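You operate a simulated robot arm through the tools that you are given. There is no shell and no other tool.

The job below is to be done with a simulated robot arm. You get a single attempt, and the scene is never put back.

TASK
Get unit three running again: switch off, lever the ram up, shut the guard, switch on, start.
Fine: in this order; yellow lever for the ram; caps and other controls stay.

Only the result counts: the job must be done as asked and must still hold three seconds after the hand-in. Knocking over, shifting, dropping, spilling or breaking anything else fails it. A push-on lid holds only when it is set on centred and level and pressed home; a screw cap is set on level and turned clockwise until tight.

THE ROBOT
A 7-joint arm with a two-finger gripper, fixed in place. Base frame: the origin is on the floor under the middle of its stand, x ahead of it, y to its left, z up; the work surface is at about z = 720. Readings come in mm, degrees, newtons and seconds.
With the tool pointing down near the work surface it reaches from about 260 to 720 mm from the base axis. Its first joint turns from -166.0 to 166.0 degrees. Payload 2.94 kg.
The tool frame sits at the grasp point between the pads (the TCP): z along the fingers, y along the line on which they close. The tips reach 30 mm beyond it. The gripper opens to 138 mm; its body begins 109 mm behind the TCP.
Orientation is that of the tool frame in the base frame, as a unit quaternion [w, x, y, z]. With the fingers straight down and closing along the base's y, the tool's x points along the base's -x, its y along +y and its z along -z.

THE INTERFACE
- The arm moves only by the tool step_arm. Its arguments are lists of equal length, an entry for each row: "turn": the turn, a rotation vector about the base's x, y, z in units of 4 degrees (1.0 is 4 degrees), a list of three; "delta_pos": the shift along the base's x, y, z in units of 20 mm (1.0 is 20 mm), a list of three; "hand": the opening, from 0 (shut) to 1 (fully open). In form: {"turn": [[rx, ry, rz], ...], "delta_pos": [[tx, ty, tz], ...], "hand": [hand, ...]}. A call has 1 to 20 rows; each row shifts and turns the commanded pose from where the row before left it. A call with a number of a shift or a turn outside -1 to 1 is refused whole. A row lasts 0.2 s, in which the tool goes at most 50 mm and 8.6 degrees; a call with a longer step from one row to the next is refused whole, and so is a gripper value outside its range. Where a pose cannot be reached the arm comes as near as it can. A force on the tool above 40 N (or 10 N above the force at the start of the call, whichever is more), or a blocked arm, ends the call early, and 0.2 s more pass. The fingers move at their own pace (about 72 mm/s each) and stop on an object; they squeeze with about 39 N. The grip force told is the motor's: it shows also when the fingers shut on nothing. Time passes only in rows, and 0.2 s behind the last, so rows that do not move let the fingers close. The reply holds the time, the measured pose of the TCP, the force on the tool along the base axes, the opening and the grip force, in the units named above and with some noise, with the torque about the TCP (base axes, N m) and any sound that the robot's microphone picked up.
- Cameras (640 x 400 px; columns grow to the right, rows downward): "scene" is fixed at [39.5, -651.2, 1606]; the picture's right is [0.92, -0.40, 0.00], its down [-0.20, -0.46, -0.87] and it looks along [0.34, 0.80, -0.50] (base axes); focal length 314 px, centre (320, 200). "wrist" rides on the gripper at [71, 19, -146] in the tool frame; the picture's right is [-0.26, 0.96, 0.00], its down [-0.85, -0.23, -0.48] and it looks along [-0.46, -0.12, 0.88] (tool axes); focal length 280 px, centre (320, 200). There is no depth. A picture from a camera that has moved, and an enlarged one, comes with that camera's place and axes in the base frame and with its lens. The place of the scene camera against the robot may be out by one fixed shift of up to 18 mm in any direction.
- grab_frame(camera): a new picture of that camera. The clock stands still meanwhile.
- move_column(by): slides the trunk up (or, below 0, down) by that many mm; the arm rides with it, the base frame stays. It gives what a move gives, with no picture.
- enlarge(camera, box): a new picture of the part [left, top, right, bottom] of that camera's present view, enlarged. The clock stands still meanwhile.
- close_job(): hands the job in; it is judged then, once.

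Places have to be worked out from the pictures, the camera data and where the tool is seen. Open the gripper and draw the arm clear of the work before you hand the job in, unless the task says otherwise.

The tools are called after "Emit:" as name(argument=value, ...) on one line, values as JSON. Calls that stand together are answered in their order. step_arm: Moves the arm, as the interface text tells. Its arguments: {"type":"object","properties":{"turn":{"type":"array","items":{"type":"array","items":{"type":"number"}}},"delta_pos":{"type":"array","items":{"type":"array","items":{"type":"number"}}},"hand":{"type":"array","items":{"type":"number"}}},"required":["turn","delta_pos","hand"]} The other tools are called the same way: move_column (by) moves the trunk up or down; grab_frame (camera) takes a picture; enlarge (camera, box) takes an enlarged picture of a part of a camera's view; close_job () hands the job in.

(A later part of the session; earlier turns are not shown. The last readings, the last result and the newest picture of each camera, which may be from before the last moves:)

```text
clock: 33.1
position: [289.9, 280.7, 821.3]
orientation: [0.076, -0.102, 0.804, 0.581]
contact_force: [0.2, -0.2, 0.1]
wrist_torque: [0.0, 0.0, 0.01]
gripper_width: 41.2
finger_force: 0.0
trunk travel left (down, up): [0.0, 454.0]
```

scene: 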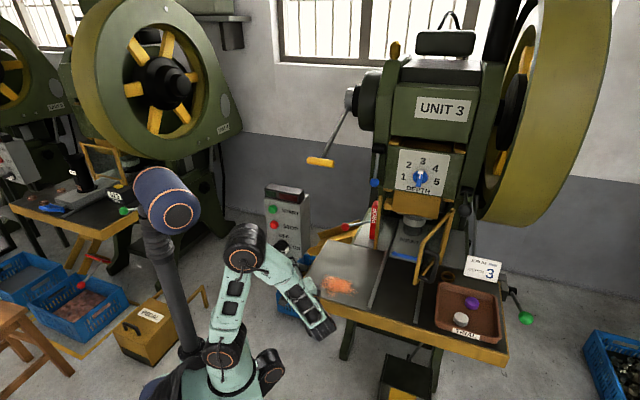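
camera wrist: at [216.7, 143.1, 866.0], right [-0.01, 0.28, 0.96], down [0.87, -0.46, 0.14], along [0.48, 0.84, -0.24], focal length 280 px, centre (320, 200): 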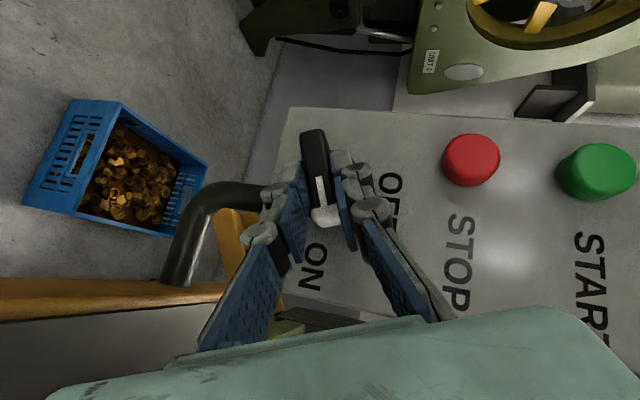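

Emit:
step_arm(turn=[[0, 0, 0]], delta_pos=[[0, 0, 0]], hand=[0.3])

Emit:
step_arm(turn=[[0, 0, 0]], delta_pos=[[0, 0, 0.2]], hand=[0.3])

Emit:
step_arm(turn=[[0, 0, 0]], delta_pos=[[0, 0, 0]], hand=[0.3])

```text
clock: 33.5
position: [290.8, 280.8, 822.3]
orientation: [0.076, -0.101, 0.805, 0.58]
contact_force: [0.1, 0.4, -0.3]
wrist_torque: [0.0, 0.02, 0.0]
gripper_width: 41.2
finger_force: 0.1
trunk travel left (down, up): [0.0, 454.0]
```

```text
clock: 33.9
position: [292.3, 280.7, 825.6]
orientation: [0.074, -0.101, 0.805, 0.58]
contact_force: [-0.3, 0.6, -0.5]
wrist_torque: [0.04, -0.02, 0.0]
gripper_width: 41.1
finger_force: 0.0
trunk travel left (down, up): [0.0, 454.0]
```

```text
clock: 34.3
position: [292.0, 279.7, 824.7]
orientation: [0.075, -0.101, 0.805, 0.58]
contact_force: [0.2, -0.3, -0.7]
wrist_torque: [-0.03, 0.0, 0.02]
gripper_width: 41.5
finger_force: 0.1
trunk travel left (down, up): [0.0, 454.0]
```

Tool and knob are both stalled at ~23°. I'll open wider and test whether the arm itself can rotate further freely here.

Emit:
step_arm(turn=[[0, 0, 0], [0, 0, 0], [-0.678, -0.735, 0], [-0.678, -0.735, 0], [-0.678, -0.735, 0], [0, 0, 0]], delta_pos=[[0, 0, 0], [0, 0, 0], [-0.02, 0.01, 0.05], [-0.02, 0.0149, 0.05], [-0.0184, 0.017, 0.05], [0, 0, 0]], hand=[0.5, 0.5, 0.5, 0.5, 0.5, 0.5])

Emit:
enlarge(camera="wrist", box=[200, 80, 480, 255])

```text
clock: 35.6
position: [293.2, 283.6, 797.8]
orientation: [0.075, -0.121, 0.841, 0.522]
contact_force: [-1.9, 2.2, 7.0]
wrist_torque: [0.13, -0.04, 0.14]
gripper_width: 74.6
finger_force: 4.4
trunk travel left (down, up): [0.0, 454.0]
stopped in row 6: the arm was blocked; the commanded pose is now the measured one
```

```text
2.29 times, centred on (340, 168) of wrist
camera zoom: at [218.2, 152.0, 860.5], right [-0.02, 0.44, 0.9], down [0.88, -0.42, 0.23], along [0.48, 0.79, -0.38], focal length 641 px, centre (274, 274)
```

zoom: 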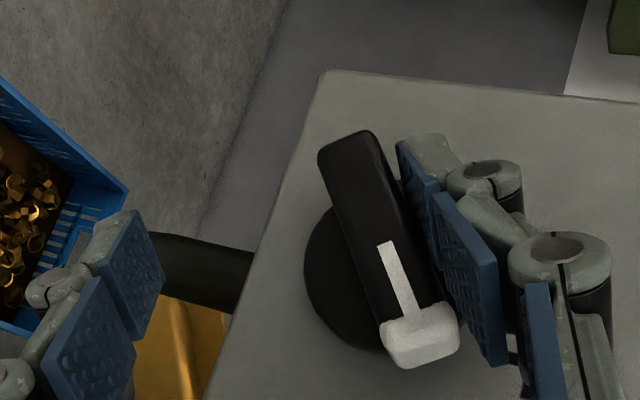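

The arm itself reports being blocked. I'll look at the whole arm in the scene picture to find where.

Emit:
enlarge(camera="scene", box=[120, 160, 440, 400])

Emit:
grab_frame(camera="wrist")

```text
1.67 times, centred on (280, 280) of scene
camera zoom: at [39.5, -651.2, 1606.0], right [0.92, -0.4, 0.0], down [-0.2, -0.46, -0.87], along [0.34, 0.8, -0.5], focal length 524 px, centre (387, 67)
```

zoom: 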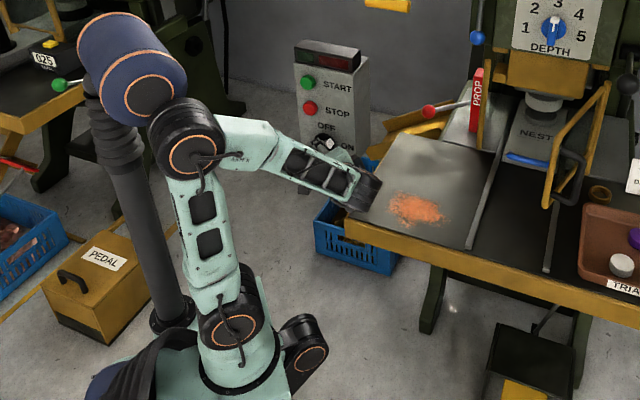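

```text
taken
camera wrist: at [218.2, 152.0, 860.5], right [-0.02, 0.44, 0.9], down [0.88, -0.42, 0.23], along [0.48, 0.79, -0.38], focal length 280 px, centre (320, 200)
```

wrist: 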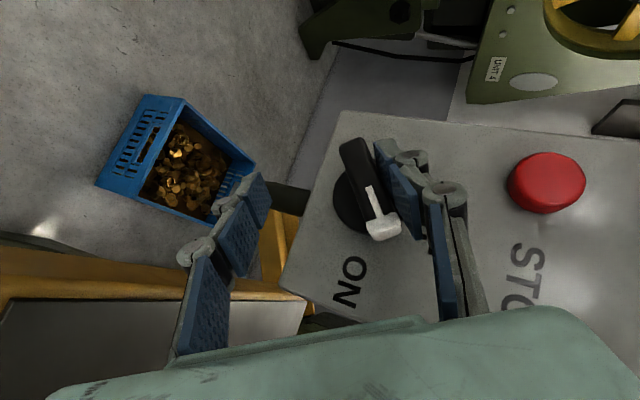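

The arm's elbow is jammed against the robot's own blue head, so that rotation isn't possible in this posture. The knob itself turns freely and stays put (now ~23°). New plan: keep the level tool orientation that worked and push the bar around with one finger using only translations. First I'll back out along the tool axis.

Emit:
step_arm(turn=[[0, 0, 0], [0, 0, 0], [0, 0, 0], [0, 0, 0], [0, 0, 0]], delta_pos=[[0, -0.9, 0.44], [0, -0.9, 0.44], [0, -0.9, 0.44], [0, -0.9, 0.44], [0, -0.9, 0.44]], hand=[0.54, 0.54, 0.54, 0.54, 0.54])

Emit:
grab_frame(camera="wrist")

```text
clock: 36.8
position: [296.7, 192.3, 825.2]
orientation: [0.051, -0.103, 0.842, 0.527]
contact_force: [0.1, 0.6, -0.4]
wrist_torque: [0.0, -0.01, 0.01]
gripper_width: 74.8
finger_force: 0.1
trunk travel left (down, up): [0.0, 454.0]
```

```text
taken
camera wrist: at [226.1, 60.7, 892.5], right [0.03, 0.44, 0.9], down [0.89, -0.42, 0.17], along [0.45, 0.79, -0.41], focal length 280 px, centre (320, 200)
```

wrist: 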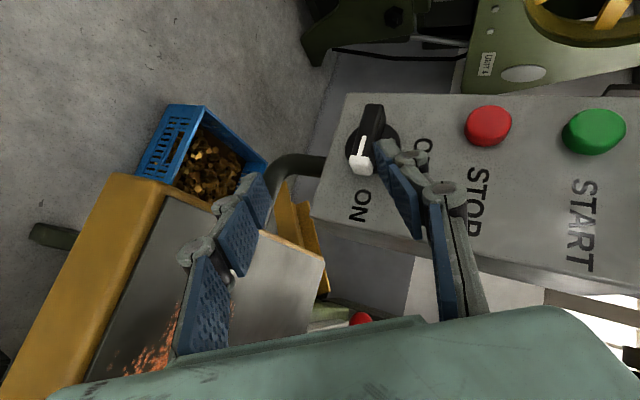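

Emit:
enlarge(camera="wrist", box=[320, 85, 440, 235])

Emit:
enlarge(camera="scene", box=[120, 160, 440, 400])

```text
2.67 times, centred on (380, 160) of wrist
camera zoom: at [226.1, 60.7, 892.5], right [0.03, 0.44, 0.9], down [0.89, -0.42, 0.17], along [0.45, 0.79, -0.41], focal length 748 px, centre (160, 307)
```

zoom: 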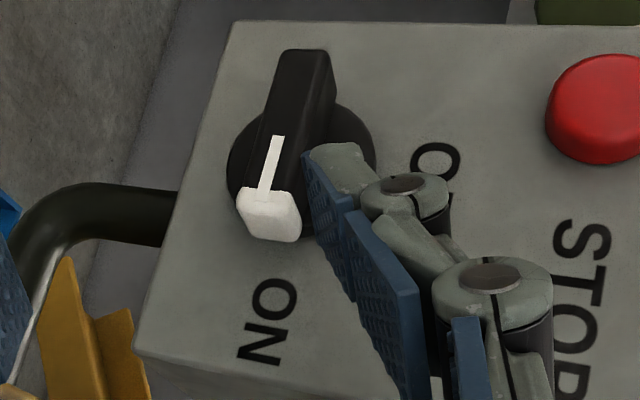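

```text
1.67 times, centred on (280, 280) of scene
camera zoom: at [39.5, -651.2, 1606.0], right [0.92, -0.4, 0.0], down [-0.2, -0.46, -0.87], along [0.34, 0.8, -0.5], focal length 524 px, centre (387, 67)
```

zoom: 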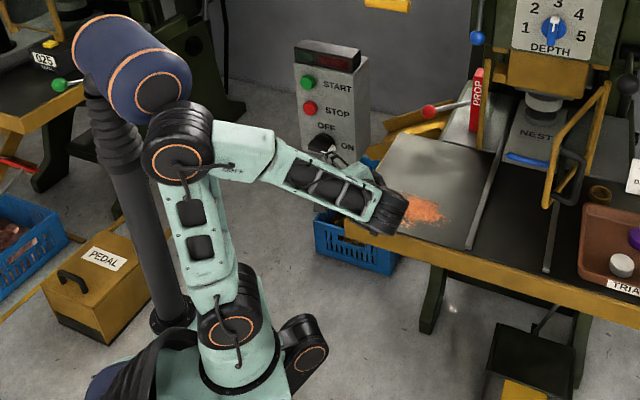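

The knob is back near ON (~3°), pushed there as the tool sagged, so nothing is lost. I'll restore the level +y orientation and stand off to the right of the knob, ready for a push from below.

Emit:
step_arm(turn=[[0.8, 0.443, -0.11], [0.8, 0.443, -0.11], [0.8, 0.443, -0.11], [0.8, 0.443, -0.11], [0.8, 0.443, -0.11], [0.8, 0.443, -0.11], [0.8, 0.443, -0.11], [0.8, 0.443, -0.11], [0, 0, 0]], delta_pos=[[0.117, -0.1, 0.106], [0.117, -0.1, 0.106], [0.117, 0, 0.106], [0.117, 0, 0.106], [0.117, 0, 0.106], [0.117, 0, 0.106], [0.117, 0, 0.106], [0.117, 0, 0.106], [0, 0, 0]], hand=[0.5, 0.5, 0.5, 0.5, 0.5, 0.5, 0.5, 0.5, 0.5])

Emit:
grab_frame(camera="wrist")

Emit:
enlarge(camera="scene", box=[120, 160, 440, 400])

```text
clock: 38.8
position: [312.0, 188.5, 858.3]
orientation: [0.016, -0.012, 0.71, 0.704]
contact_force: [-1.0, -0.3, 0.0]
wrist_torque: [0.01, -0.03, -0.02]
gripper_width: 69.0
finger_force: 0.0
trunk travel left (down, up): [0.0, 454.0]
```

```text
taken
camera wrist: at [238.2, 43.8, 877.0], right [0.23, 0.01, 0.97], down [0.85, -0.48, -0.19], along [0.47, 0.88, -0.12], focal length 280 px, centre (320, 200)
```

wrist: 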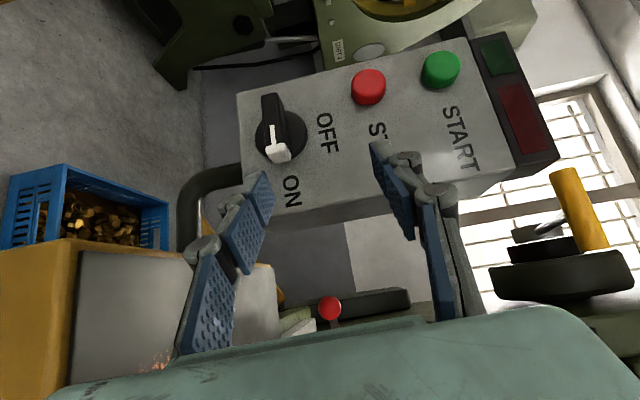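

```text
1.67 times, centred on (280, 280) of scene
camera zoom: at [39.5, -651.2, 1606.0], right [0.92, -0.4, 0.0], down [-0.2, -0.46, -0.87], along [0.34, 0.8, -0.5], focal length 524 px, centre (387, 67)
```

zoom: 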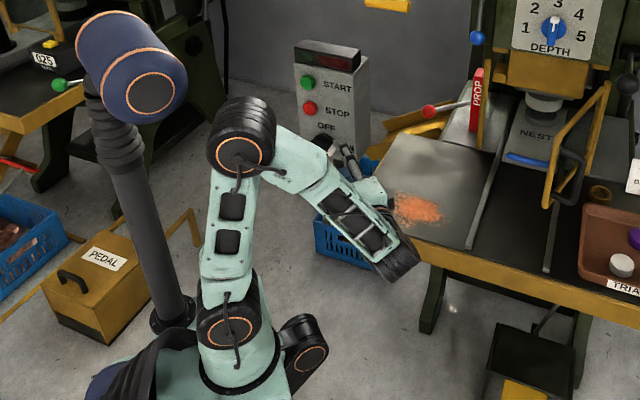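

The elbow is now clear of the head. I'll lower to the push height and zoom in on the knob to align.

Emit:
step_arm(turn=[[0, 0, 0], [0, 0, 0]], delta_pos=[[0.1, 0.5, -0.45], [0, 0.5, -0.45]], hand=[0.5, 0.5])

Emit:
enlarge(camera="wrist", box=[200, 80, 440, 260])

```text
clock: 39.4
position: [314.1, 209.2, 840.1]
orientation: [0.015, -0.012, 0.712, 0.702]
contact_force: [-0.5, 0.5, 0.6]
wrist_torque: [0.02, 0.0, -0.02]
gripper_width: 68.9
finger_force: 0.0
trunk travel left (down, up): [0.0, 454.0]
```

```text
2.22 times, centred on (320, 170) of wrist
camera zoom: at [239.9, 64.4, 858.9], right [0.23, 0.01, 0.97], down [0.85, -0.48, -0.19], along [0.47, 0.88, -0.12], focal length 623 px, centre (320, 267)
```

zoom: 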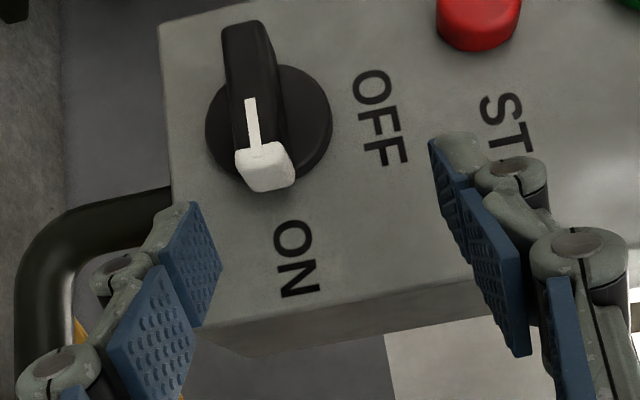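

Aligned: the lower pad will pass ~8 mm below the white end. I'll advance ~50 mm so the lower finger sits under the bar's ON end.

Emit:
step_arm(turn=[[0, 0, 0], [0, 0, 0], [0, 0, 0], [0, 0, 0], [0, 0, 0]], delta_pos=[[0.04, 0.6, -0.05], [0.04, 0.6, -0.05], [0.03, 0.6, -0.03], [0.03, 0.5, 0], [0, 0.3, 0]], hand=[0.5, 0.5, 0.5, 0.5, 0.5])

Emit:
grab_frame(camera="wrist")

```text
clock: 40.6
position: [316.3, 261.7, 836.1]
orientation: [0.015, -0.012, 0.711, 0.703]
contact_force: [0.2, 0.1, -0.4]
wrist_torque: [0.0, -0.01, 0.04]
gripper_width: 68.7
finger_force: 0.0
trunk travel left (down, up): [0.0, 454.0]
```

```text
taken
camera wrist: at [242.8, 116.6, 855.1], right [0.23, 0.01, 0.97], down [0.85, -0.48, -0.19], along [0.47, 0.88, -0.12], focal length 280 px, centre (320, 200)
```

wrist: 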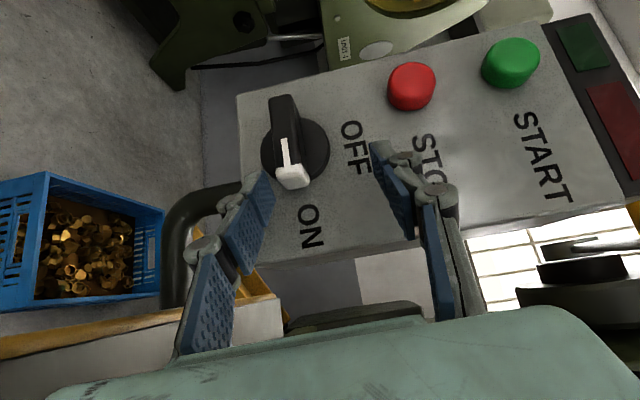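

Finger is in place under the bar's white end. Now I'll raise slowly (24 mm) to swing it up.

Emit:
step_arm(turn=[[0, 0, 0], [0, 0, 0], [0, 0, 0], [0, 0, 0], [0, 0, 0], [0, 0, 0], [0, 0, 0], [0, 0, 0]], delta_pos=[[0.01, -0.01, 0.15], [0.01, -0.01, 0.15], [0.01, -0.01, 0.15], [0.01, -0.01, 0.15], [0.01, -0.01, 0.15], [0.01, -0.01, 0.15], [0, 0, 0.15], [0, 0, 0.15]], hand=[0.5, 0.5, 0.5, 0.5, 0.5, 0.5, 0.5, 0.5])

Emit:
grab_frame(camera="wrist")

```text
clock: 42.4
position: [317.8, 259.9, 861.9]
orientation: [0.015, -0.012, 0.712, 0.702]
contact_force: [-0.2, -0.4, -0.6]
wrist_torque: [-0.02, -0.02, 0.01]
gripper_width: 69.6
finger_force: 0.3
trunk travel left (down, up): [0.0, 454.0]
```

```text
taken
camera wrist: at [243.9, 114.5, 880.7], right [0.23, 0.01, 0.97], down [0.85, -0.48, -0.19], along [0.47, 0.88, -0.12], focal length 280 px, centre (320, 200)
```

wrist: 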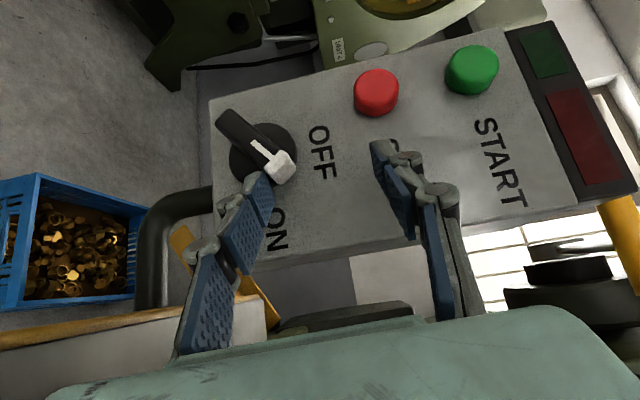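

The knob is swinging freely, at about 45° now. I'll continue up and then left along the arc.

Emit:
step_arm(turn=[[0, 0, 0], [0, 0, 0], [0, 0, 0], [0, 0, 0], [0, 0, 0], [0, 0, 0]], delta_pos=[[-0.0735, 0.0678, 0.15], [-0.0735, 0.0678, 0.12], [-0.0735, 0.0678, 0.1], [-0.0735, 0.0678, 0.08], [-0.0735, 0.0678, 0.05], [0, 0, 0]], hand=[0.5, 0.5, 0.5, 0.5, 0.5, 0.5])

Emit:
enlarge(camera="wrist", box=[180, 50, 440, 250])

```text
clock: 43.8
position: [308.7, 266.9, 871.9]
orientation: [0.015, -0.011, 0.712, 0.702]
contact_force: [0.4, -0.7, -0.5]
wrist_torque: [-0.02, 0.03, -0.01]
gripper_width: 68.8
finger_force: 0.1
trunk travel left (down, up): [0.0, 454.0]
```

```text
2.00 times, centred on (310, 150) of wrist
camera zoom: at [236.7, 121.4, 890.9], right [0.23, 0.01, 0.97], down [0.85, -0.48, -0.19], along [0.47, 0.88, -0.12], focal length 561 px, centre (340, 300)
```

zoom: 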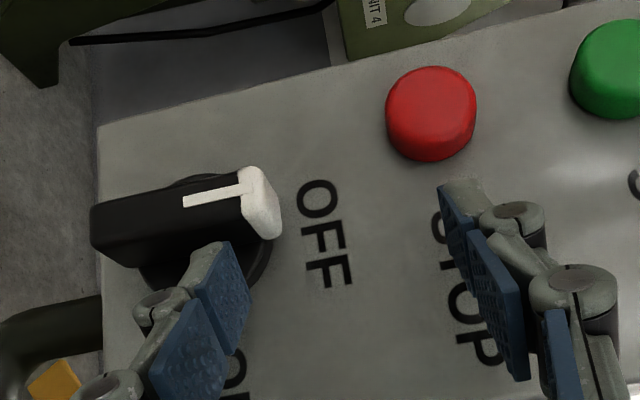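

The knob is now vertical, at ~88–90° by measurement, pointing to OFF. I'll nudge 2–3 mm more to the left to make sure it sits at its stop.

Emit:
step_arm(turn=[[0, 0, 0], [0, 0, 0], [0, 0, 0]], delta_pos=[[-0.05, 0.046, 0], [-0.05, 0.046, 0], [0, 0, 0]], hand=[0.5, 0.5, 0.5])

Emit:
enlarge(camera="wrist", box=[180, 50, 440, 250])

```text
clock: 44.6
position: [307.9, 269.4, 872.6]
orientation: [0.016, -0.012, 0.711, 0.703]
contact_force: [0.3, 0.0, 0.6]
wrist_torque: [0.0, -0.01, 0.0]
gripper_width: 68.9
finger_force: 0.0
trunk travel left (down, up): [0.0, 454.0]
```

```text
2.00 times, centred on (310, 150) of wrist
camera zoom: at [235.1, 123.4, 890.9], right [0.23, 0.01, 0.97], down [0.85, -0.48, -0.19], along [0.47, 0.88, -0.12], focal length 561 px, centre (340, 300)
```

zoom: 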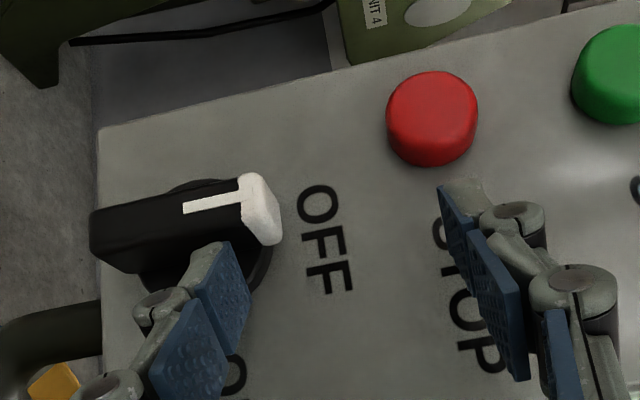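

There's no contact force and the knob stays at OFF (vertical), so it has settled there. Now I'll back away to the right and out.

Emit:
step_arm(turn=[[0, 0, 0], [0, 0, 0], [0, 0, 0], [0, 0, 0], [0, 0, 0], [0, 0, 0], [0, 0, 0], [0, 0, 0]], delta_pos=[[0.4, -0.37, 0], [0.4, -0.4, 0], [0, -1, 0], [0, -1, 0], [0, -1, 0], [0, -1, 0], [0, -1, 0], [0, -1, 0]], hand=[0.5, 0.5, 0.5, 0.5, 0.5, 0.5, 0.5, 0.5])

Emit:
grab_frame(camera="wrist")

Emit:
grab_frame(camera="scene")

```text
clock: 46.4
position: [323.2, 132.4, 872.5]
orientation: [0.016, -0.011, 0.711, 0.703]
contact_force: [-0.2, 0.6, -0.8]
wrist_torque: [0.03, -0.02, -0.03]
gripper_width: 69.0
finger_force: 0.1
trunk travel left (down, up): [0.0, 454.0]
```

```text
taken
camera wrist: at [249.8, -12.7, 891.4], right [0.23, 0.01, 0.97], down [0.85, -0.48, -0.19], along [0.47, 0.88, -0.12], focal length 280 px, centre (320, 200)
```

wrist: 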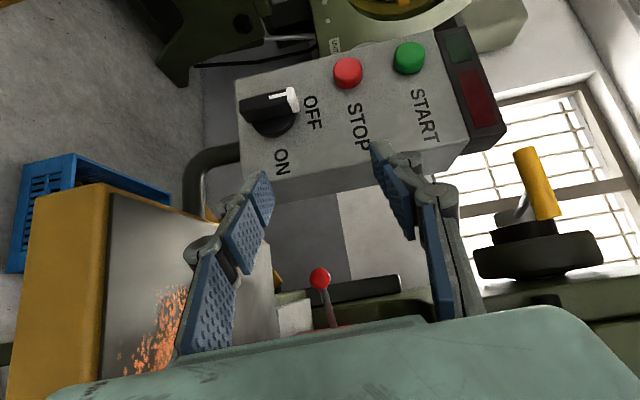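

```text
taken
```

scene: 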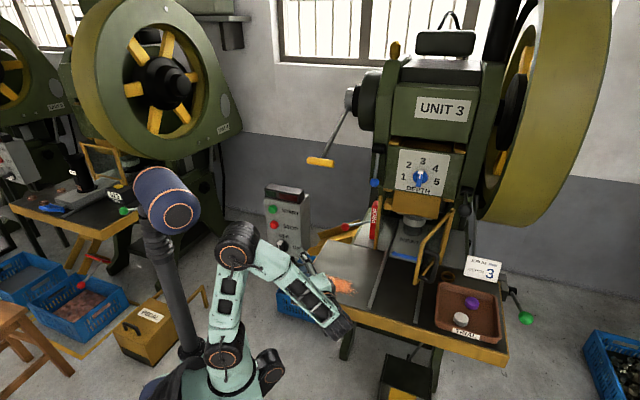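

OFF is confirmed from this view. Next is the lever: I'll raise the trunk 350 mm to put the arm at a comfortable height for the yellow handle.

Emit:
move_column(by=350)

Emit:
grab_frame(camera="wrist")

Emit:
grab_frame(camera="scene")

```text
clock: 49.8
position: [322.1, 131.9, 1222.0]
orientation: [0.016, -0.012, 0.711, 0.703]
contact_force: [0.5, 0.4, 0.3]
wrist_torque: [0.01, 0.01, 0.02]
gripper_width: 69.0
finger_force: 0.1
trunk travel left (down, up): [-350.0, 104.0]
```

```text
taken
camera wrist: at [249.9, -12.5, 1241.4], right [0.23, 0.01, 0.97], down [0.85, -0.48, -0.19], along [0.47, 0.88, -0.12], focal length 280 px, centre (320, 200)
```

wrist: 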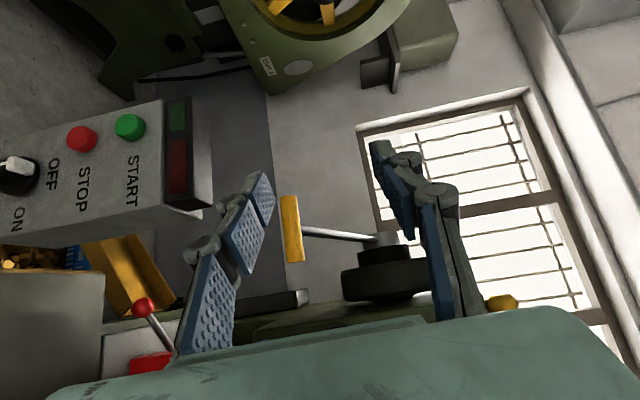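

```text
taken
```

scene: 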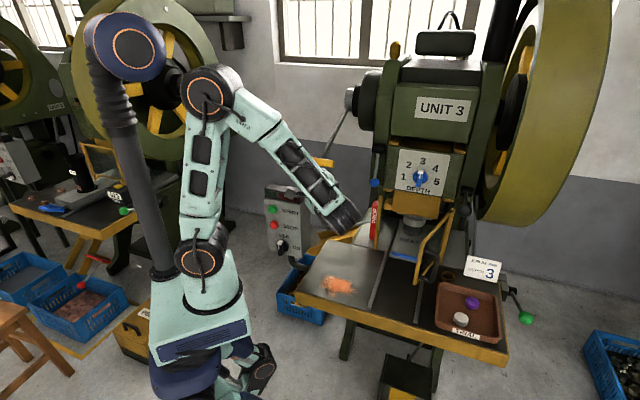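

Clear view of the lever; the handle is still at ≈[482,347,1138]. I'll yaw to face inward (azimuth ~47°) and move to a standoff in front of the right half of the handle.

Emit:
step_arm(turn=[[0, 0, -1], [0, 0, -1], [0, 0, -1], [0, 0, -1], [0, 0, -1], [0, 0, -1], [0, 0, -1], [0, 0, -1], [0, 0, -1], [0, 0, -1], [0, 0, -0.8], [0, 0, 0]], delta_pos=[[0.48, 0.45, -0.377], [0.48, 0.45, -0.377], [0.48, 0.45, -0.377], [0.48, 0.45, -0.377], [0.48, 0.45, -0.377], [0.48, 0.45, -0.377], [0.48, 0.45, -0.377], [0.48, 0.45, -0.377], [0.48, 0.45, -0.377], [0.48, 0.45, -0.377], [0.48, 0.45, -0.377], [0, 0, 0]], hand=[0.5, 0.5, 0.5, 0.5, 0.5, 0.5, 0.5, 0.5, 0.5, 0.5, 0.5, 0.5])

Emit:
grab_frame(camera="wrist")

Emit:
grab_frame(camera="scene")

```text
clock: 52.4
position: [484.5, 222.3, 1149.0]
orientation: [0.272, 0.25, 0.666, 0.647]
contact_force: [-0.3, 0.9, 0.1]
wrist_torque: [0.02, 0.0, -0.01]
gripper_width: 69.3
finger_force: 0.0
out of reach, approached as far as the arm can: row 5, 6, 7, 8, 9, 10
trunk travel left (down, up): [-350.0, 104.0]
```

```text
taken
camera wrist: at [331.1, 166.6, 1168.0], right [0.17, -0.15, 0.97], down [0.29, -0.94, -0.19], along [0.94, 0.32, -0.12], focal length 280 px, centre (320, 200)
```

wrist: 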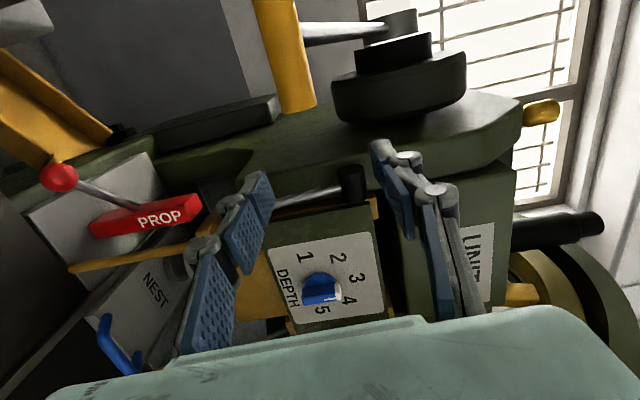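

```text
taken
```

scene: 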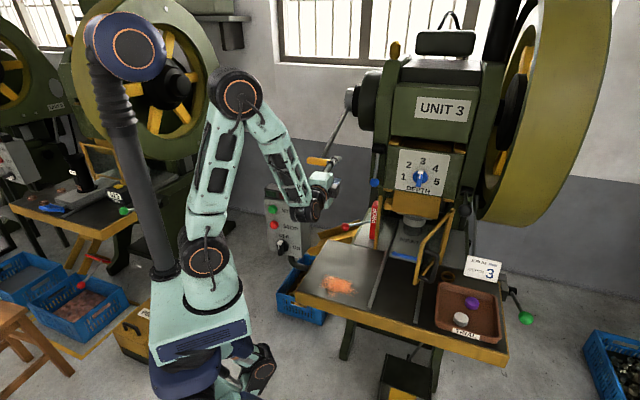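

I'm at [484,222,1149], facing inward. Now I'll slide diagonally so the open fingers straddle the right half of the handle, one above and one below.

Emit:
step_arm(turn=[[0, 0, 0], [0, 0, 0], [0, 0, 0], [0, 0, 0], [0, 0, 0], [0, 0, 0], [0, 0, 0]], delta_pos=[[0.09, 0.75, -0.1], [0.09, 0.75, -0.1], [0.09, 0.75, -0.1], [0.09, 0.75, -0.1], [0.09, 0.75, -0.1], [0.09, 0.75, 0], [0, 0.2, 0]], hand=[0.5, 0.5, 0.5, 0.5, 0.5, 0.5, 0.5])

Emit:
grab_frame(camera="wrist")

Emit:
enlarge(camera="scene", box=[240, 60, 440, 240])

```text
clock: 54.0
position: [494.5, 316.0, 1141.3]
orientation: [0.273, 0.252, 0.666, 0.647]
contact_force: [0.1, -0.3, 0.0]
wrist_torque: [0.01, -0.01, -0.01]
gripper_width: 68.9
finger_force: 0.1
trunk travel left (down, up): [-350.0, 104.0]
```

```text
taken
camera wrist: at [341.6, 259.8, 1159.4], right [0.17, -0.15, 0.97], down [0.29, -0.94, -0.19], along [0.94, 0.32, -0.12], focal length 280 px, centre (320, 200)
```

wrist: 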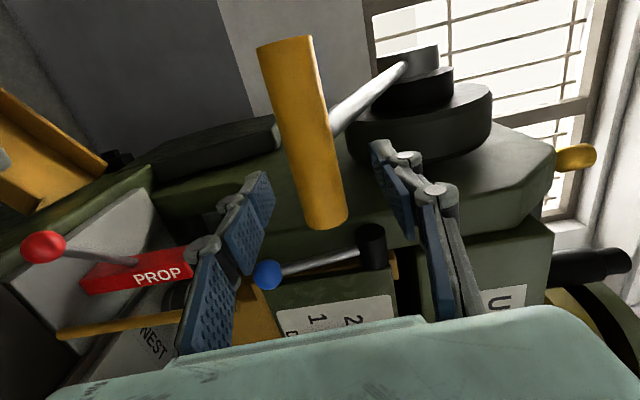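

```text
2.22 times, centred on (340, 150) of scene
camera zoom: at [39.5, -651.2, 1606.0], right [0.92, -0.4, 0.0], down [-0.2, -0.46, -0.87], along [0.34, 0.8, -0.5], focal length 699 px, centre (276, 311)
```

zoom: 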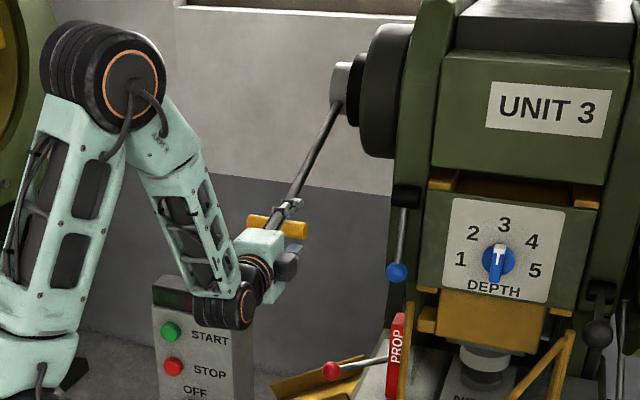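

The handle is straddled. I'll close to about 44 mm (loose) and gently test upward first while watching the force.

Emit:
step_arm(turn=[[0, 0, 0], [0, 0, 0], [0, 0, 0], [0, 0, 0], [0, 0, 0], [0, 0, 0]], delta_pos=[[0, 0, 0], [0, 0, 0], [0, 0, 0.25], [0, 0, 0.25], [0, 0, 0.25], [0, 0, 0.25]], hand=[0.32, 0.32, 0.32, 0.32, 0.32, 0.32])

Emit:
grab_frame(camera="wrist")

Emit:
enlarge(camera="scene", box=[240, 60, 440, 240])

```text
clock: 55.4
position: [495.3, 317.2, 1155.6]
orientation: [0.271, 0.253, 0.669, 0.644]
contact_force: [0.1, -1.0, -18.1]
wrist_torque: [0.05, 0.24, -0.26]
gripper_width: 56.5
finger_force: 9.8
trunk travel left (down, up): [-350.0, 104.0]
```

```text
taken
camera wrist: at [341.6, 260.1, 1175.6], right [0.18, -0.14, 0.97], down [0.29, -0.94, -0.19], along [0.94, 0.32, -0.13], focal length 280 px, centre (320, 200)
```

wrist: 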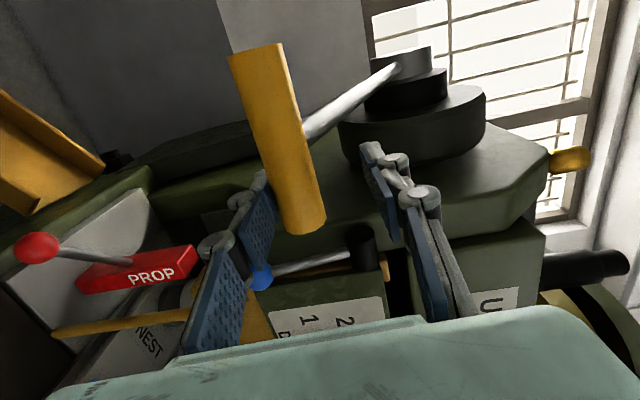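

```text
2.22 times, centred on (340, 150) of scene
camera zoom: at [39.5, -651.2, 1606.0], right [0.92, -0.4, 0.0], down [-0.2, -0.46, -0.87], along [0.34, 0.8, -0.5], focal length 699 px, centre (276, 311)
```

zoom: 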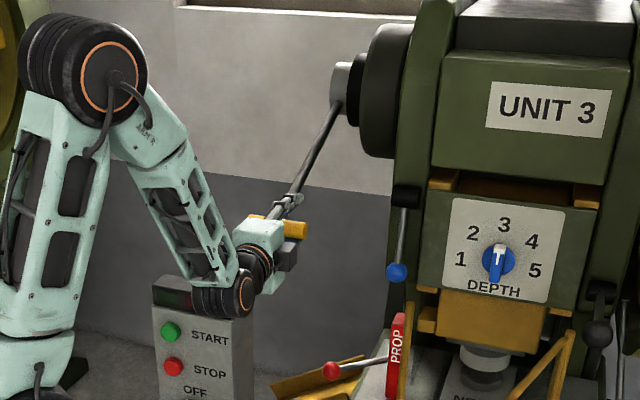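

Upward meets resistance (18 N) with no handle motion. I'll test downward the same way.

Emit:
step_arm(turn=[[0, 0, 0], [0, 0, 0], [0, 0, 0], [0, 0, 0], [0, 0, 0], [0, 0, 0], [0, 0, 0], [0, 0, 0]], delta_pos=[[0, 0, -0.3], [0, 0, -0.3], [0, 0, -0.25], [0, 0, -0.25], [0, 0, -0.25], [0, 0, -0.25], [0, 0, -0.25], [0, 0, -0.25]], hand=[0.35, 0.35, 0.35, 0.35, 0.35, 0.35, 0.35, 0.35])

Emit:
grab_frame(camera="wrist")

Emit:
enlarge(camera="scene", box=[240, 60, 440, 240])

```text
clock: 57.2
position: [494.5, 317.9, 1119.2]
orientation: [0.273, 0.251, 0.665, 0.648]
contact_force: [2.4, 1.5, 6.8]
wrist_torque: [0.07, 0.11, -0.05]
gripper_width: 53.1
finger_force: 3.9
trunk travel left (down, up): [-350.0, 104.0]
```

```text
taken
camera wrist: at [341.6, 261.4, 1137.0], right [0.17, -0.15, 0.97], down [0.29, -0.94, -0.19], along [0.94, 0.32, -0.12], focal length 280 px, centre (320, 200)
```

wrist: 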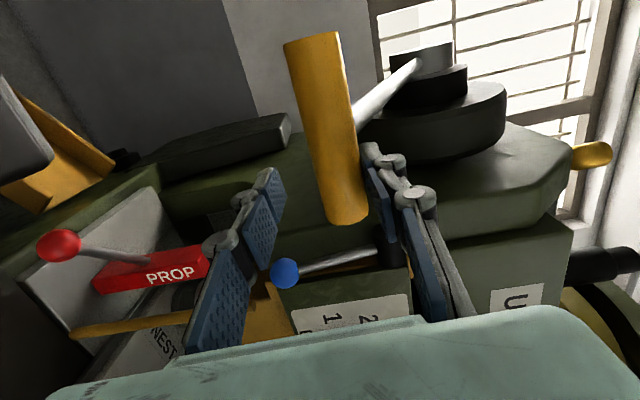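

```text
2.22 times, centred on (340, 150) of scene
camera zoom: at [39.5, -651.2, 1606.0], right [0.92, -0.4, 0.0], down [-0.2, -0.46, -0.87], along [0.34, 0.8, -0.5], focal length 699 px, centre (276, 311)
```

zoom: 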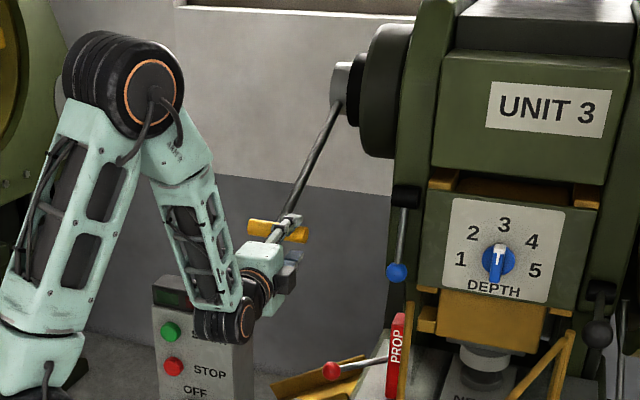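

Downward, the handle yields easily (7 N) and has moved slightly. I'll continue down and inward along the lever's arc by about 9° and watch the ram.

Emit:
step_arm(turn=[[0, 0, 0], [0, 0, 0], [0, 0, 0], [0, 0, 0], [0, 0, 0], [0, 0, 0], [0, 0, 0], [0, 0, 0], [0, 0, 0]], delta_pos=[[0.098, 0.106, -0.25], [0.098, 0.106, -0.25], [0.098, 0.106, -0.25], [0.098, 0.106, -0.25], [0.098, 0.106, -0.25], [0.098, 0.106, -0.25], [0.098, 0.106, -0.25], [0.098, 0.106, -0.25], [0.098, 0.106, -0.25]], hand=[0.35, 0.35, 0.35, 0.35, 0.35, 0.35, 0.35, 0.35, 0.35])

Emit:
grab_frame(camera="wrist")

Emit:
enlarge(camera="scene", box=[240, 60, 440, 240])

```text
clock: 59.2
position: [512.4, 333.9, 1072.9]
orientation: [0.273, 0.25, 0.665, 0.649]
contact_force: [1.2, -1.5, 8.7]
wrist_torque: [0.21, 0.07, -0.06]
gripper_width: 54.1
finger_force: 4.8
trunk travel left (down, up): [-350.0, 104.0]
```

```text
taken
camera wrist: at [359.9, 278.2, 1091.5], right [0.17, -0.15, 0.97], down [0.29, -0.94, -0.19], along [0.94, 0.32, -0.12], focal length 280 px, centre (320, 200)
```

wrist: 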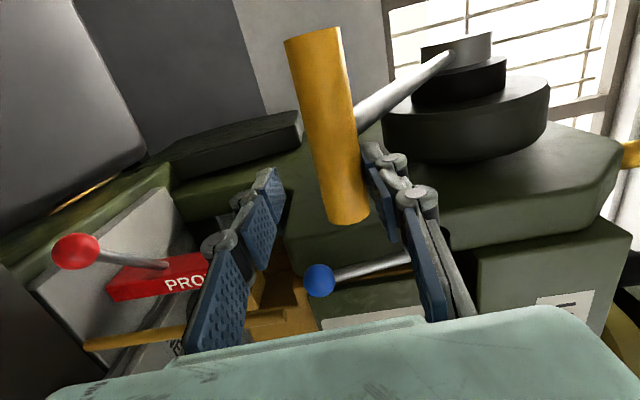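

```text
2.22 times, centred on (340, 150) of scene
camera zoom: at [39.5, -651.2, 1606.0], right [0.92, -0.4, 0.0], down [-0.2, -0.46, -0.87], along [0.34, 0.8, -0.5], focal length 699 px, centre (276, 311)
```

zoom: 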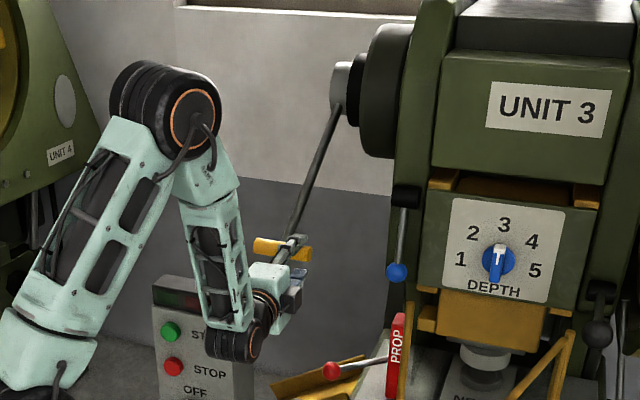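

The lever is swinging down at ~9 N. I'll check the ram closely for motion.

Emit:
enlarge(camera="scene", box=[360, 120, 480, 240])

```text
3.33 times, centred on (420, 180) of scene
camera zoom: at [39.5, -651.2, 1606.0], right [0.92, -0.4, 0.0], down [-0.2, -0.46, -0.87], along [0.34, 0.8, -0.5], focal length 1048 px, centre (-13, 267)
```

zoom: 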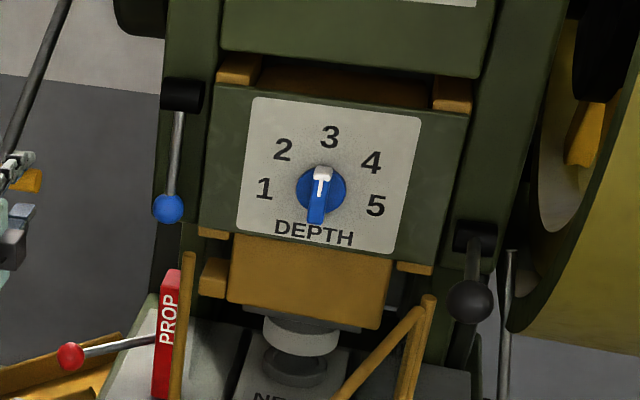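

Emit:
enlarge(camera="scene", box=[290, 60, 490, 200])

```text
2.86 times, centred on (390, 130) of scene
camera zoom: at [39.5, -651.2, 1606.0], right [0.92, -0.4, 0.0], down [-0.2, -0.46, -0.87], along [0.34, 0.8, -0.5], focal length 898 px, centre (120, 400)
```

zoom: 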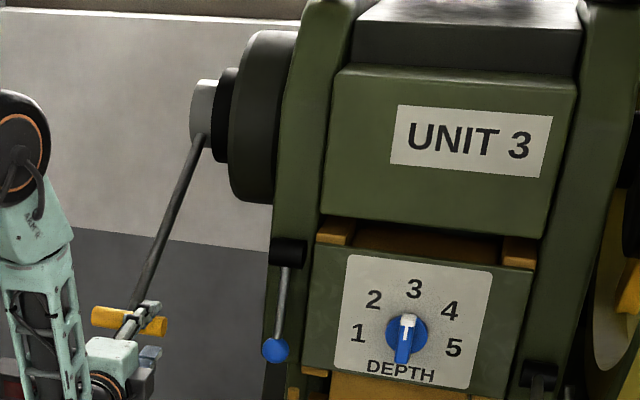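

The ram hasn't visibly moved yet, as would be expected near bottom dead centre, but the lever travels freely downward. The wrist camera is getting close to the control box's top corner, so before going lower I'll yaw the tool +28° about the handle to swing the gripper away from the box.

Emit:
step_arm(turn=[[0, 0, 0], [0, 0, 1], [0, 0, 1], [0, 0, 1], [0, 0, 1], [0, 0, 1], [0, 0, 1], [0, 0, 1], [0, 0, 0]], delta_pos=[[0, 0, 0.2], [0.067, -0.05, 0], [0.067, -0.05, 0], [0.067, -0.05, 0], [0.067, -0.05, 0], [0.067, -0.05, 0], [0.067, -0.05, 0], [0.067, -0.05, 0], [0, 0, 0]], hand=[0.35, 0.35, 0.35, 0.35, 0.35, 0.35, 0.35, 0.35, 0.35])

Emit:
grab_frame(camera="wrist")

Emit:
grab_frame(camera="scene")

```text
clock: 61.2
position: [522.0, 327.6, 1076.8]
orientation: [0.108, 0.083, 0.706, 0.695]
contact_force: [-0.4, 2.0, 9.6]
wrist_torque: [0.09, 0.13, 0.04]
gripper_width: 54.8
finger_force: 4.8
trunk travel left (down, up): [-350.0, 104.0]
```

```text
taken
camera wrist: at [412.8, 207.2, 1096.2], right [0.22, -0.05, 0.97], down [0.7, -0.69, -0.19], along [0.68, 0.72, -0.12], focal length 280 px, centre (320, 200)
```

wrist: 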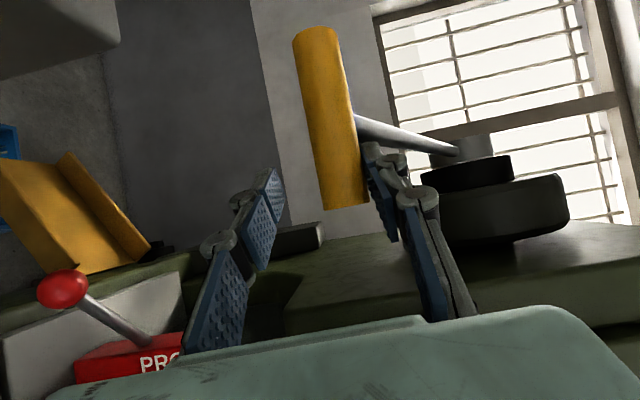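

```text
taken
```

scene: 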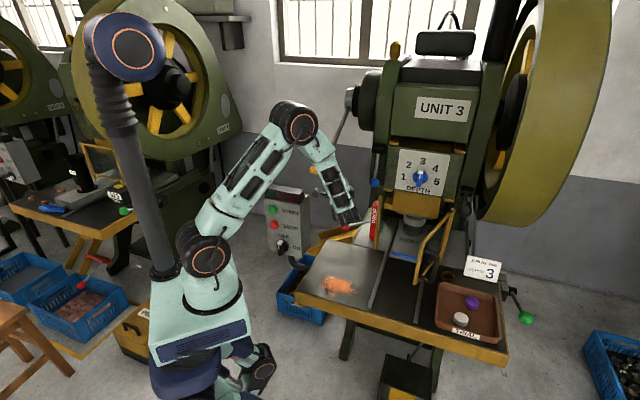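

The restoring force (~9 N upward) on the handle means I'm working against the ram's load, so pressing down should raise it. I'll continue down the arc by another 20°.

Emit:
step_arm(turn=[[0, 0, 0], [0, 0, 0], [0, 0, 0], [0, 0, 0], [0, 0, 0], [0, 0, 0], [0, 0, 0], [0, 0, 0], [0, 0, 0], [0, 0, 0], [0, 0, 0], [0, 0, 0], [0, 0, 0], [0, 0, 0], [0, 0, 0], [0, 0, 0], [0, 0, 0], [0, 0, 0], [0, 0, 0], [0, 0, 0]], delta_pos=[[0.117, 0.127, -0.225], [0.117, 0.127, -0.225], [0.117, 0.127, -0.225], [0.117, 0.127, -0.225], [0.117, 0.127, -0.225], [0.13, 0.141, -0.21], [0.13, 0.141, -0.21], [0.13, 0.141, -0.21], [0.13, 0.141, -0.21], [0.13, 0.141, -0.21], [0.142, 0.154, -0.192], [0.142, 0.154, -0.192], [0.142, 0.154, -0.192], [0.142, 0.154, -0.192], [0.142, 0.154, -0.192], [0.153, 0.165, -0.173], [0.153, 0.165, -0.173], [0.153, 0.165, -0.173], [0.153, 0.165, -0.173], [0.153, 0.165, -0.173]], hand=[0.35, 0.35, 0.35, 0.35, 0.35, 0.35, 0.35, 0.35, 0.35, 0.35, 0.35, 0.35, 0.35, 0.35, 0.35, 0.35, 0.35, 0.35, 0.35, 0.35])

Emit:
grab_frame(camera="wrist")

Emit:
enlarge(camera="scene", box=[290, 60, 490, 200])

Emit:
enlarge(camera="scene", box=[360, 120, 480, 240])

```text
clock: 65.4
position: [574.6, 387.4, 997.3]
orientation: [0.108, 0.083, 0.706, 0.695]
contact_force: [-2.3, -3.3, 13.3]
wrist_torque: [0.0, 0.14, 0.05]
gripper_width: 59.9
finger_force: 6.8
trunk travel left (down, up): [-350.0, 104.0]
```

```text
taken
camera wrist: at [465.0, 265.5, 1016.3], right [0.22, -0.05, 0.97], down [0.7, -0.69, -0.19], along [0.68, 0.72, -0.12], focal length 280 px, centre (320, 200)
```

wrist: 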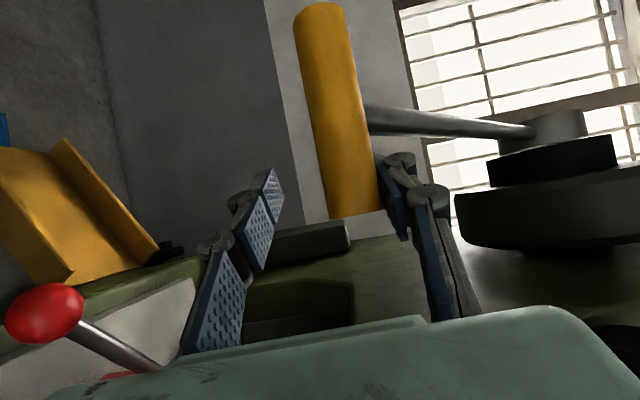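

```text
2.86 times, centred on (390, 130) of scene
camera zoom: at [39.5, -651.2, 1606.0], right [0.92, -0.4, 0.0], down [-0.2, -0.46, -0.87], along [0.34, 0.8, -0.5], focal length 898 px, centre (120, 400)
```

zoom: 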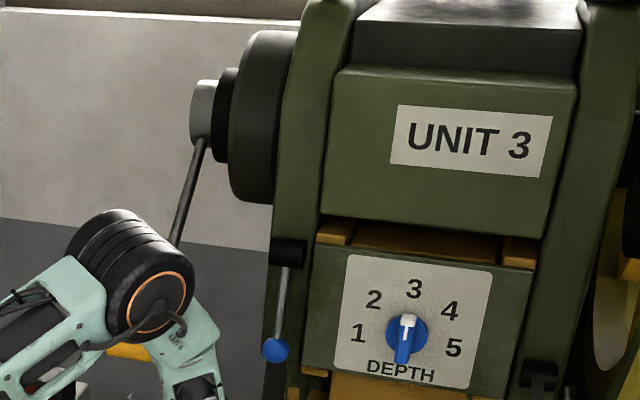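

```text
3.33 times, centred on (420, 180) of scene
camera zoom: at [39.5, -651.2, 1606.0], right [0.92, -0.4, 0.0], down [-0.2, -0.46, -0.87], along [0.34, 0.8, -0.5], focal length 1048 px, centre (-13, 267)
```

zoom: 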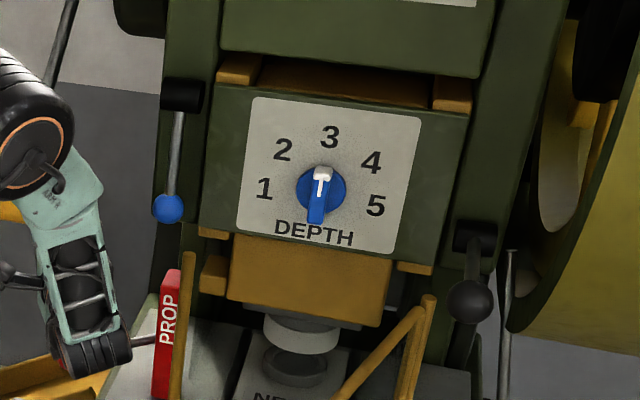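

Emit:
enlarge(camera="scene", box=[340, 180, 540, 360])

Emit:
enlarge(camera="scene", box=[390, 180, 450, 240])

```text
2.22 times, centred on (440, 270) of scene
camera zoom: at [39.5, -651.2, 1606.0], right [0.92, -0.4, 0.0], down [-0.2, -0.46, -0.87], along [0.34, 0.8, -0.5], focal length 699 px, centre (53, 44)
```

zoom: 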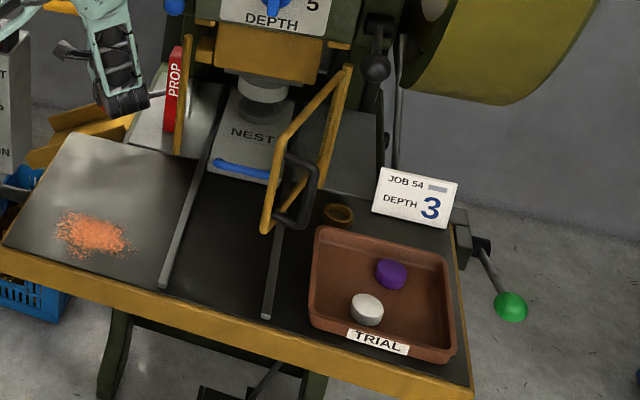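

```text
6.67 times, centred on (420, 210) of scene
camera zoom: at [39.5, -651.2, 1606.0], right [0.92, -0.4, 0.0], down [-0.2, -0.46, -0.87], along [0.34, 0.8, -0.5], focal length 2096 px, centre (-347, 133)
```

zoom: 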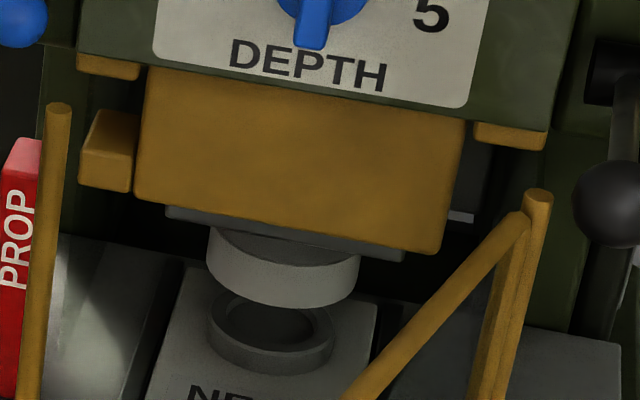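

The ram's gold block and punch seem to be lifting slightly off the nest ring. Lever at ~55° now, 13 N. I'll continue to ~75°, yawing back towards straight-in once the wrist is past the box.

Emit:
step_arm(turn=[[0, 0, 0], [0, 0, 0], [0, 0, 0], [0, 0, 0], [0, 0, 0], [0, 0, 0], [0, 0, 0], [0, 0, 0], [0, 0, 0], [0, 0, 0]], delta_pos=[[0.163, 0.176, -0.153], [0.163, 0.176, -0.153], [0.163, 0.176, -0.153], [0.163, 0.176, -0.153], [0.163, 0.176, -0.153], [0.171, 0.185, -0.132], [0.171, 0.185, -0.132], [0.171, 0.185, -0.132], [0.171, 0.185, -0.132], [0.171, 0.185, -0.132]], hand=[0.35, 0.35, 0.35, 0.35, 0.35, 0.35, 0.35, 0.35, 0.35, 0.35])

Emit:
grab_frame(camera="wrist")

Emit:
enlarge(camera="scene", box=[390, 180, 450, 240])

Emit:
grab_frame(camera="scene")

```text
clock: 67.6
position: [606.1, 422.9, 971.8]
orientation: [0.108, 0.081, 0.704, 0.697]
contact_force: [-0.1, 6.5, 25.3]
wrist_torque: [-1.31, 0.67, -0.04]
gripper_width: 75.2
finger_force: 10.8
trunk travel left (down, up): [-350.0, 104.0]
```

```text
taken
camera wrist: at [498.1, 301.6, 989.3], right [0.22, -0.05, 0.97], down [0.7, -0.69, -0.19], along [0.68, 0.72, -0.11], focal length 280 px, centre (320, 200)
```

wrist: 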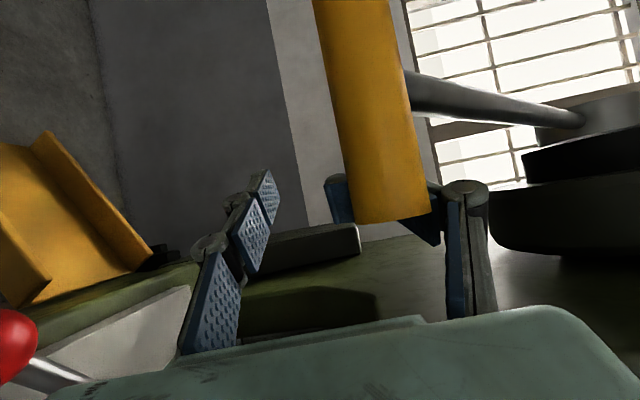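

```text
6.67 times, centred on (420, 210) of scene
camera zoom: at [39.5, -651.2, 1606.0], right [0.92, -0.4, 0.0], down [-0.2, -0.46, -0.87], along [0.34, 0.8, -0.5], focal length 2096 px, centre (-347, 133)
```

zoom: 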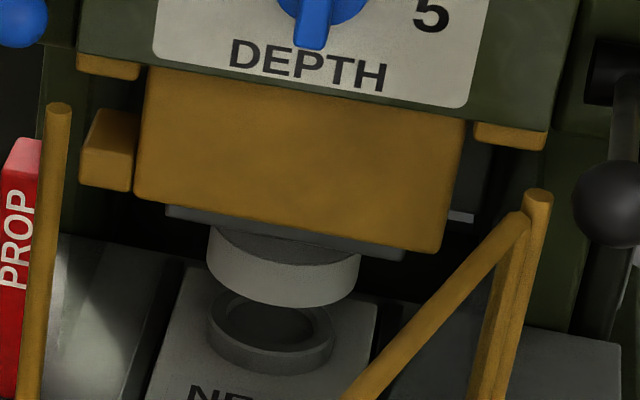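

```text
taken
```

scene: 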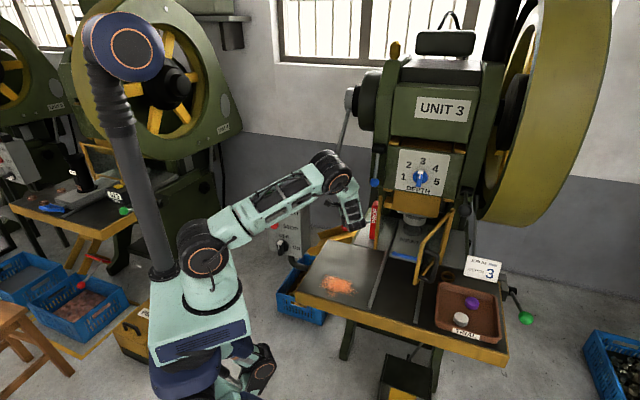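

The lever is at ~60° and my upper finger is being forced open; the ram still hasn't moved. I'll back off the pressure by moving up and slightly out, and see whether the lever springs back or stays.

Emit:
step_arm(turn=[[0, 0, 0], [0, 0, 0], [0, 0, 0], [0, 0, 0], [0, 0, 0]], delta_pos=[[-0.1, -0.1, 0.3], [-0.1, -0.1, 0.3], [0, 0, 0.3], [0, 0, 0.3], [0, 0, 0]], hand=[0.45, 0.45, 0.45, 0.45, 0.45])

Emit:
grab_frame(camera="wrist")

```text
clock: 68.8
position: [603.8, 417.4, 989.8]
orientation: [0.107, 0.083, 0.707, 0.694]
contact_force: [-0.2, -0.8, -0.5]
wrist_torque: [-0.06, -0.04, 0.01]
gripper_width: 65.0
finger_force: 0.3
trunk travel left (down, up): [-350.0, 104.0]
```

```text
taken
camera wrist: at [495.3, 297.7, 1009.6], right [0.22, -0.05, 0.97], down [0.7, -0.69, -0.19], along [0.68, 0.72, -0.12], focal length 280 px, centre (320, 200)
```

wrist: 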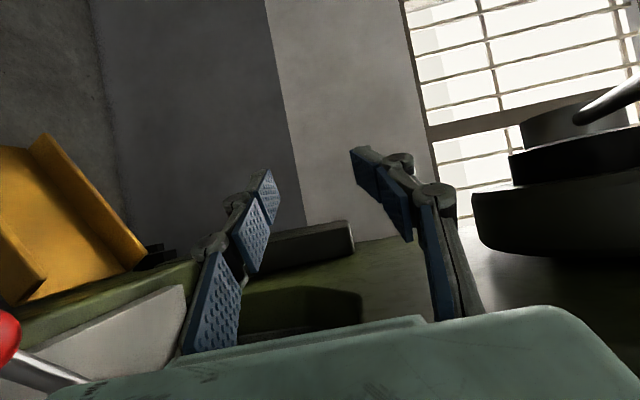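

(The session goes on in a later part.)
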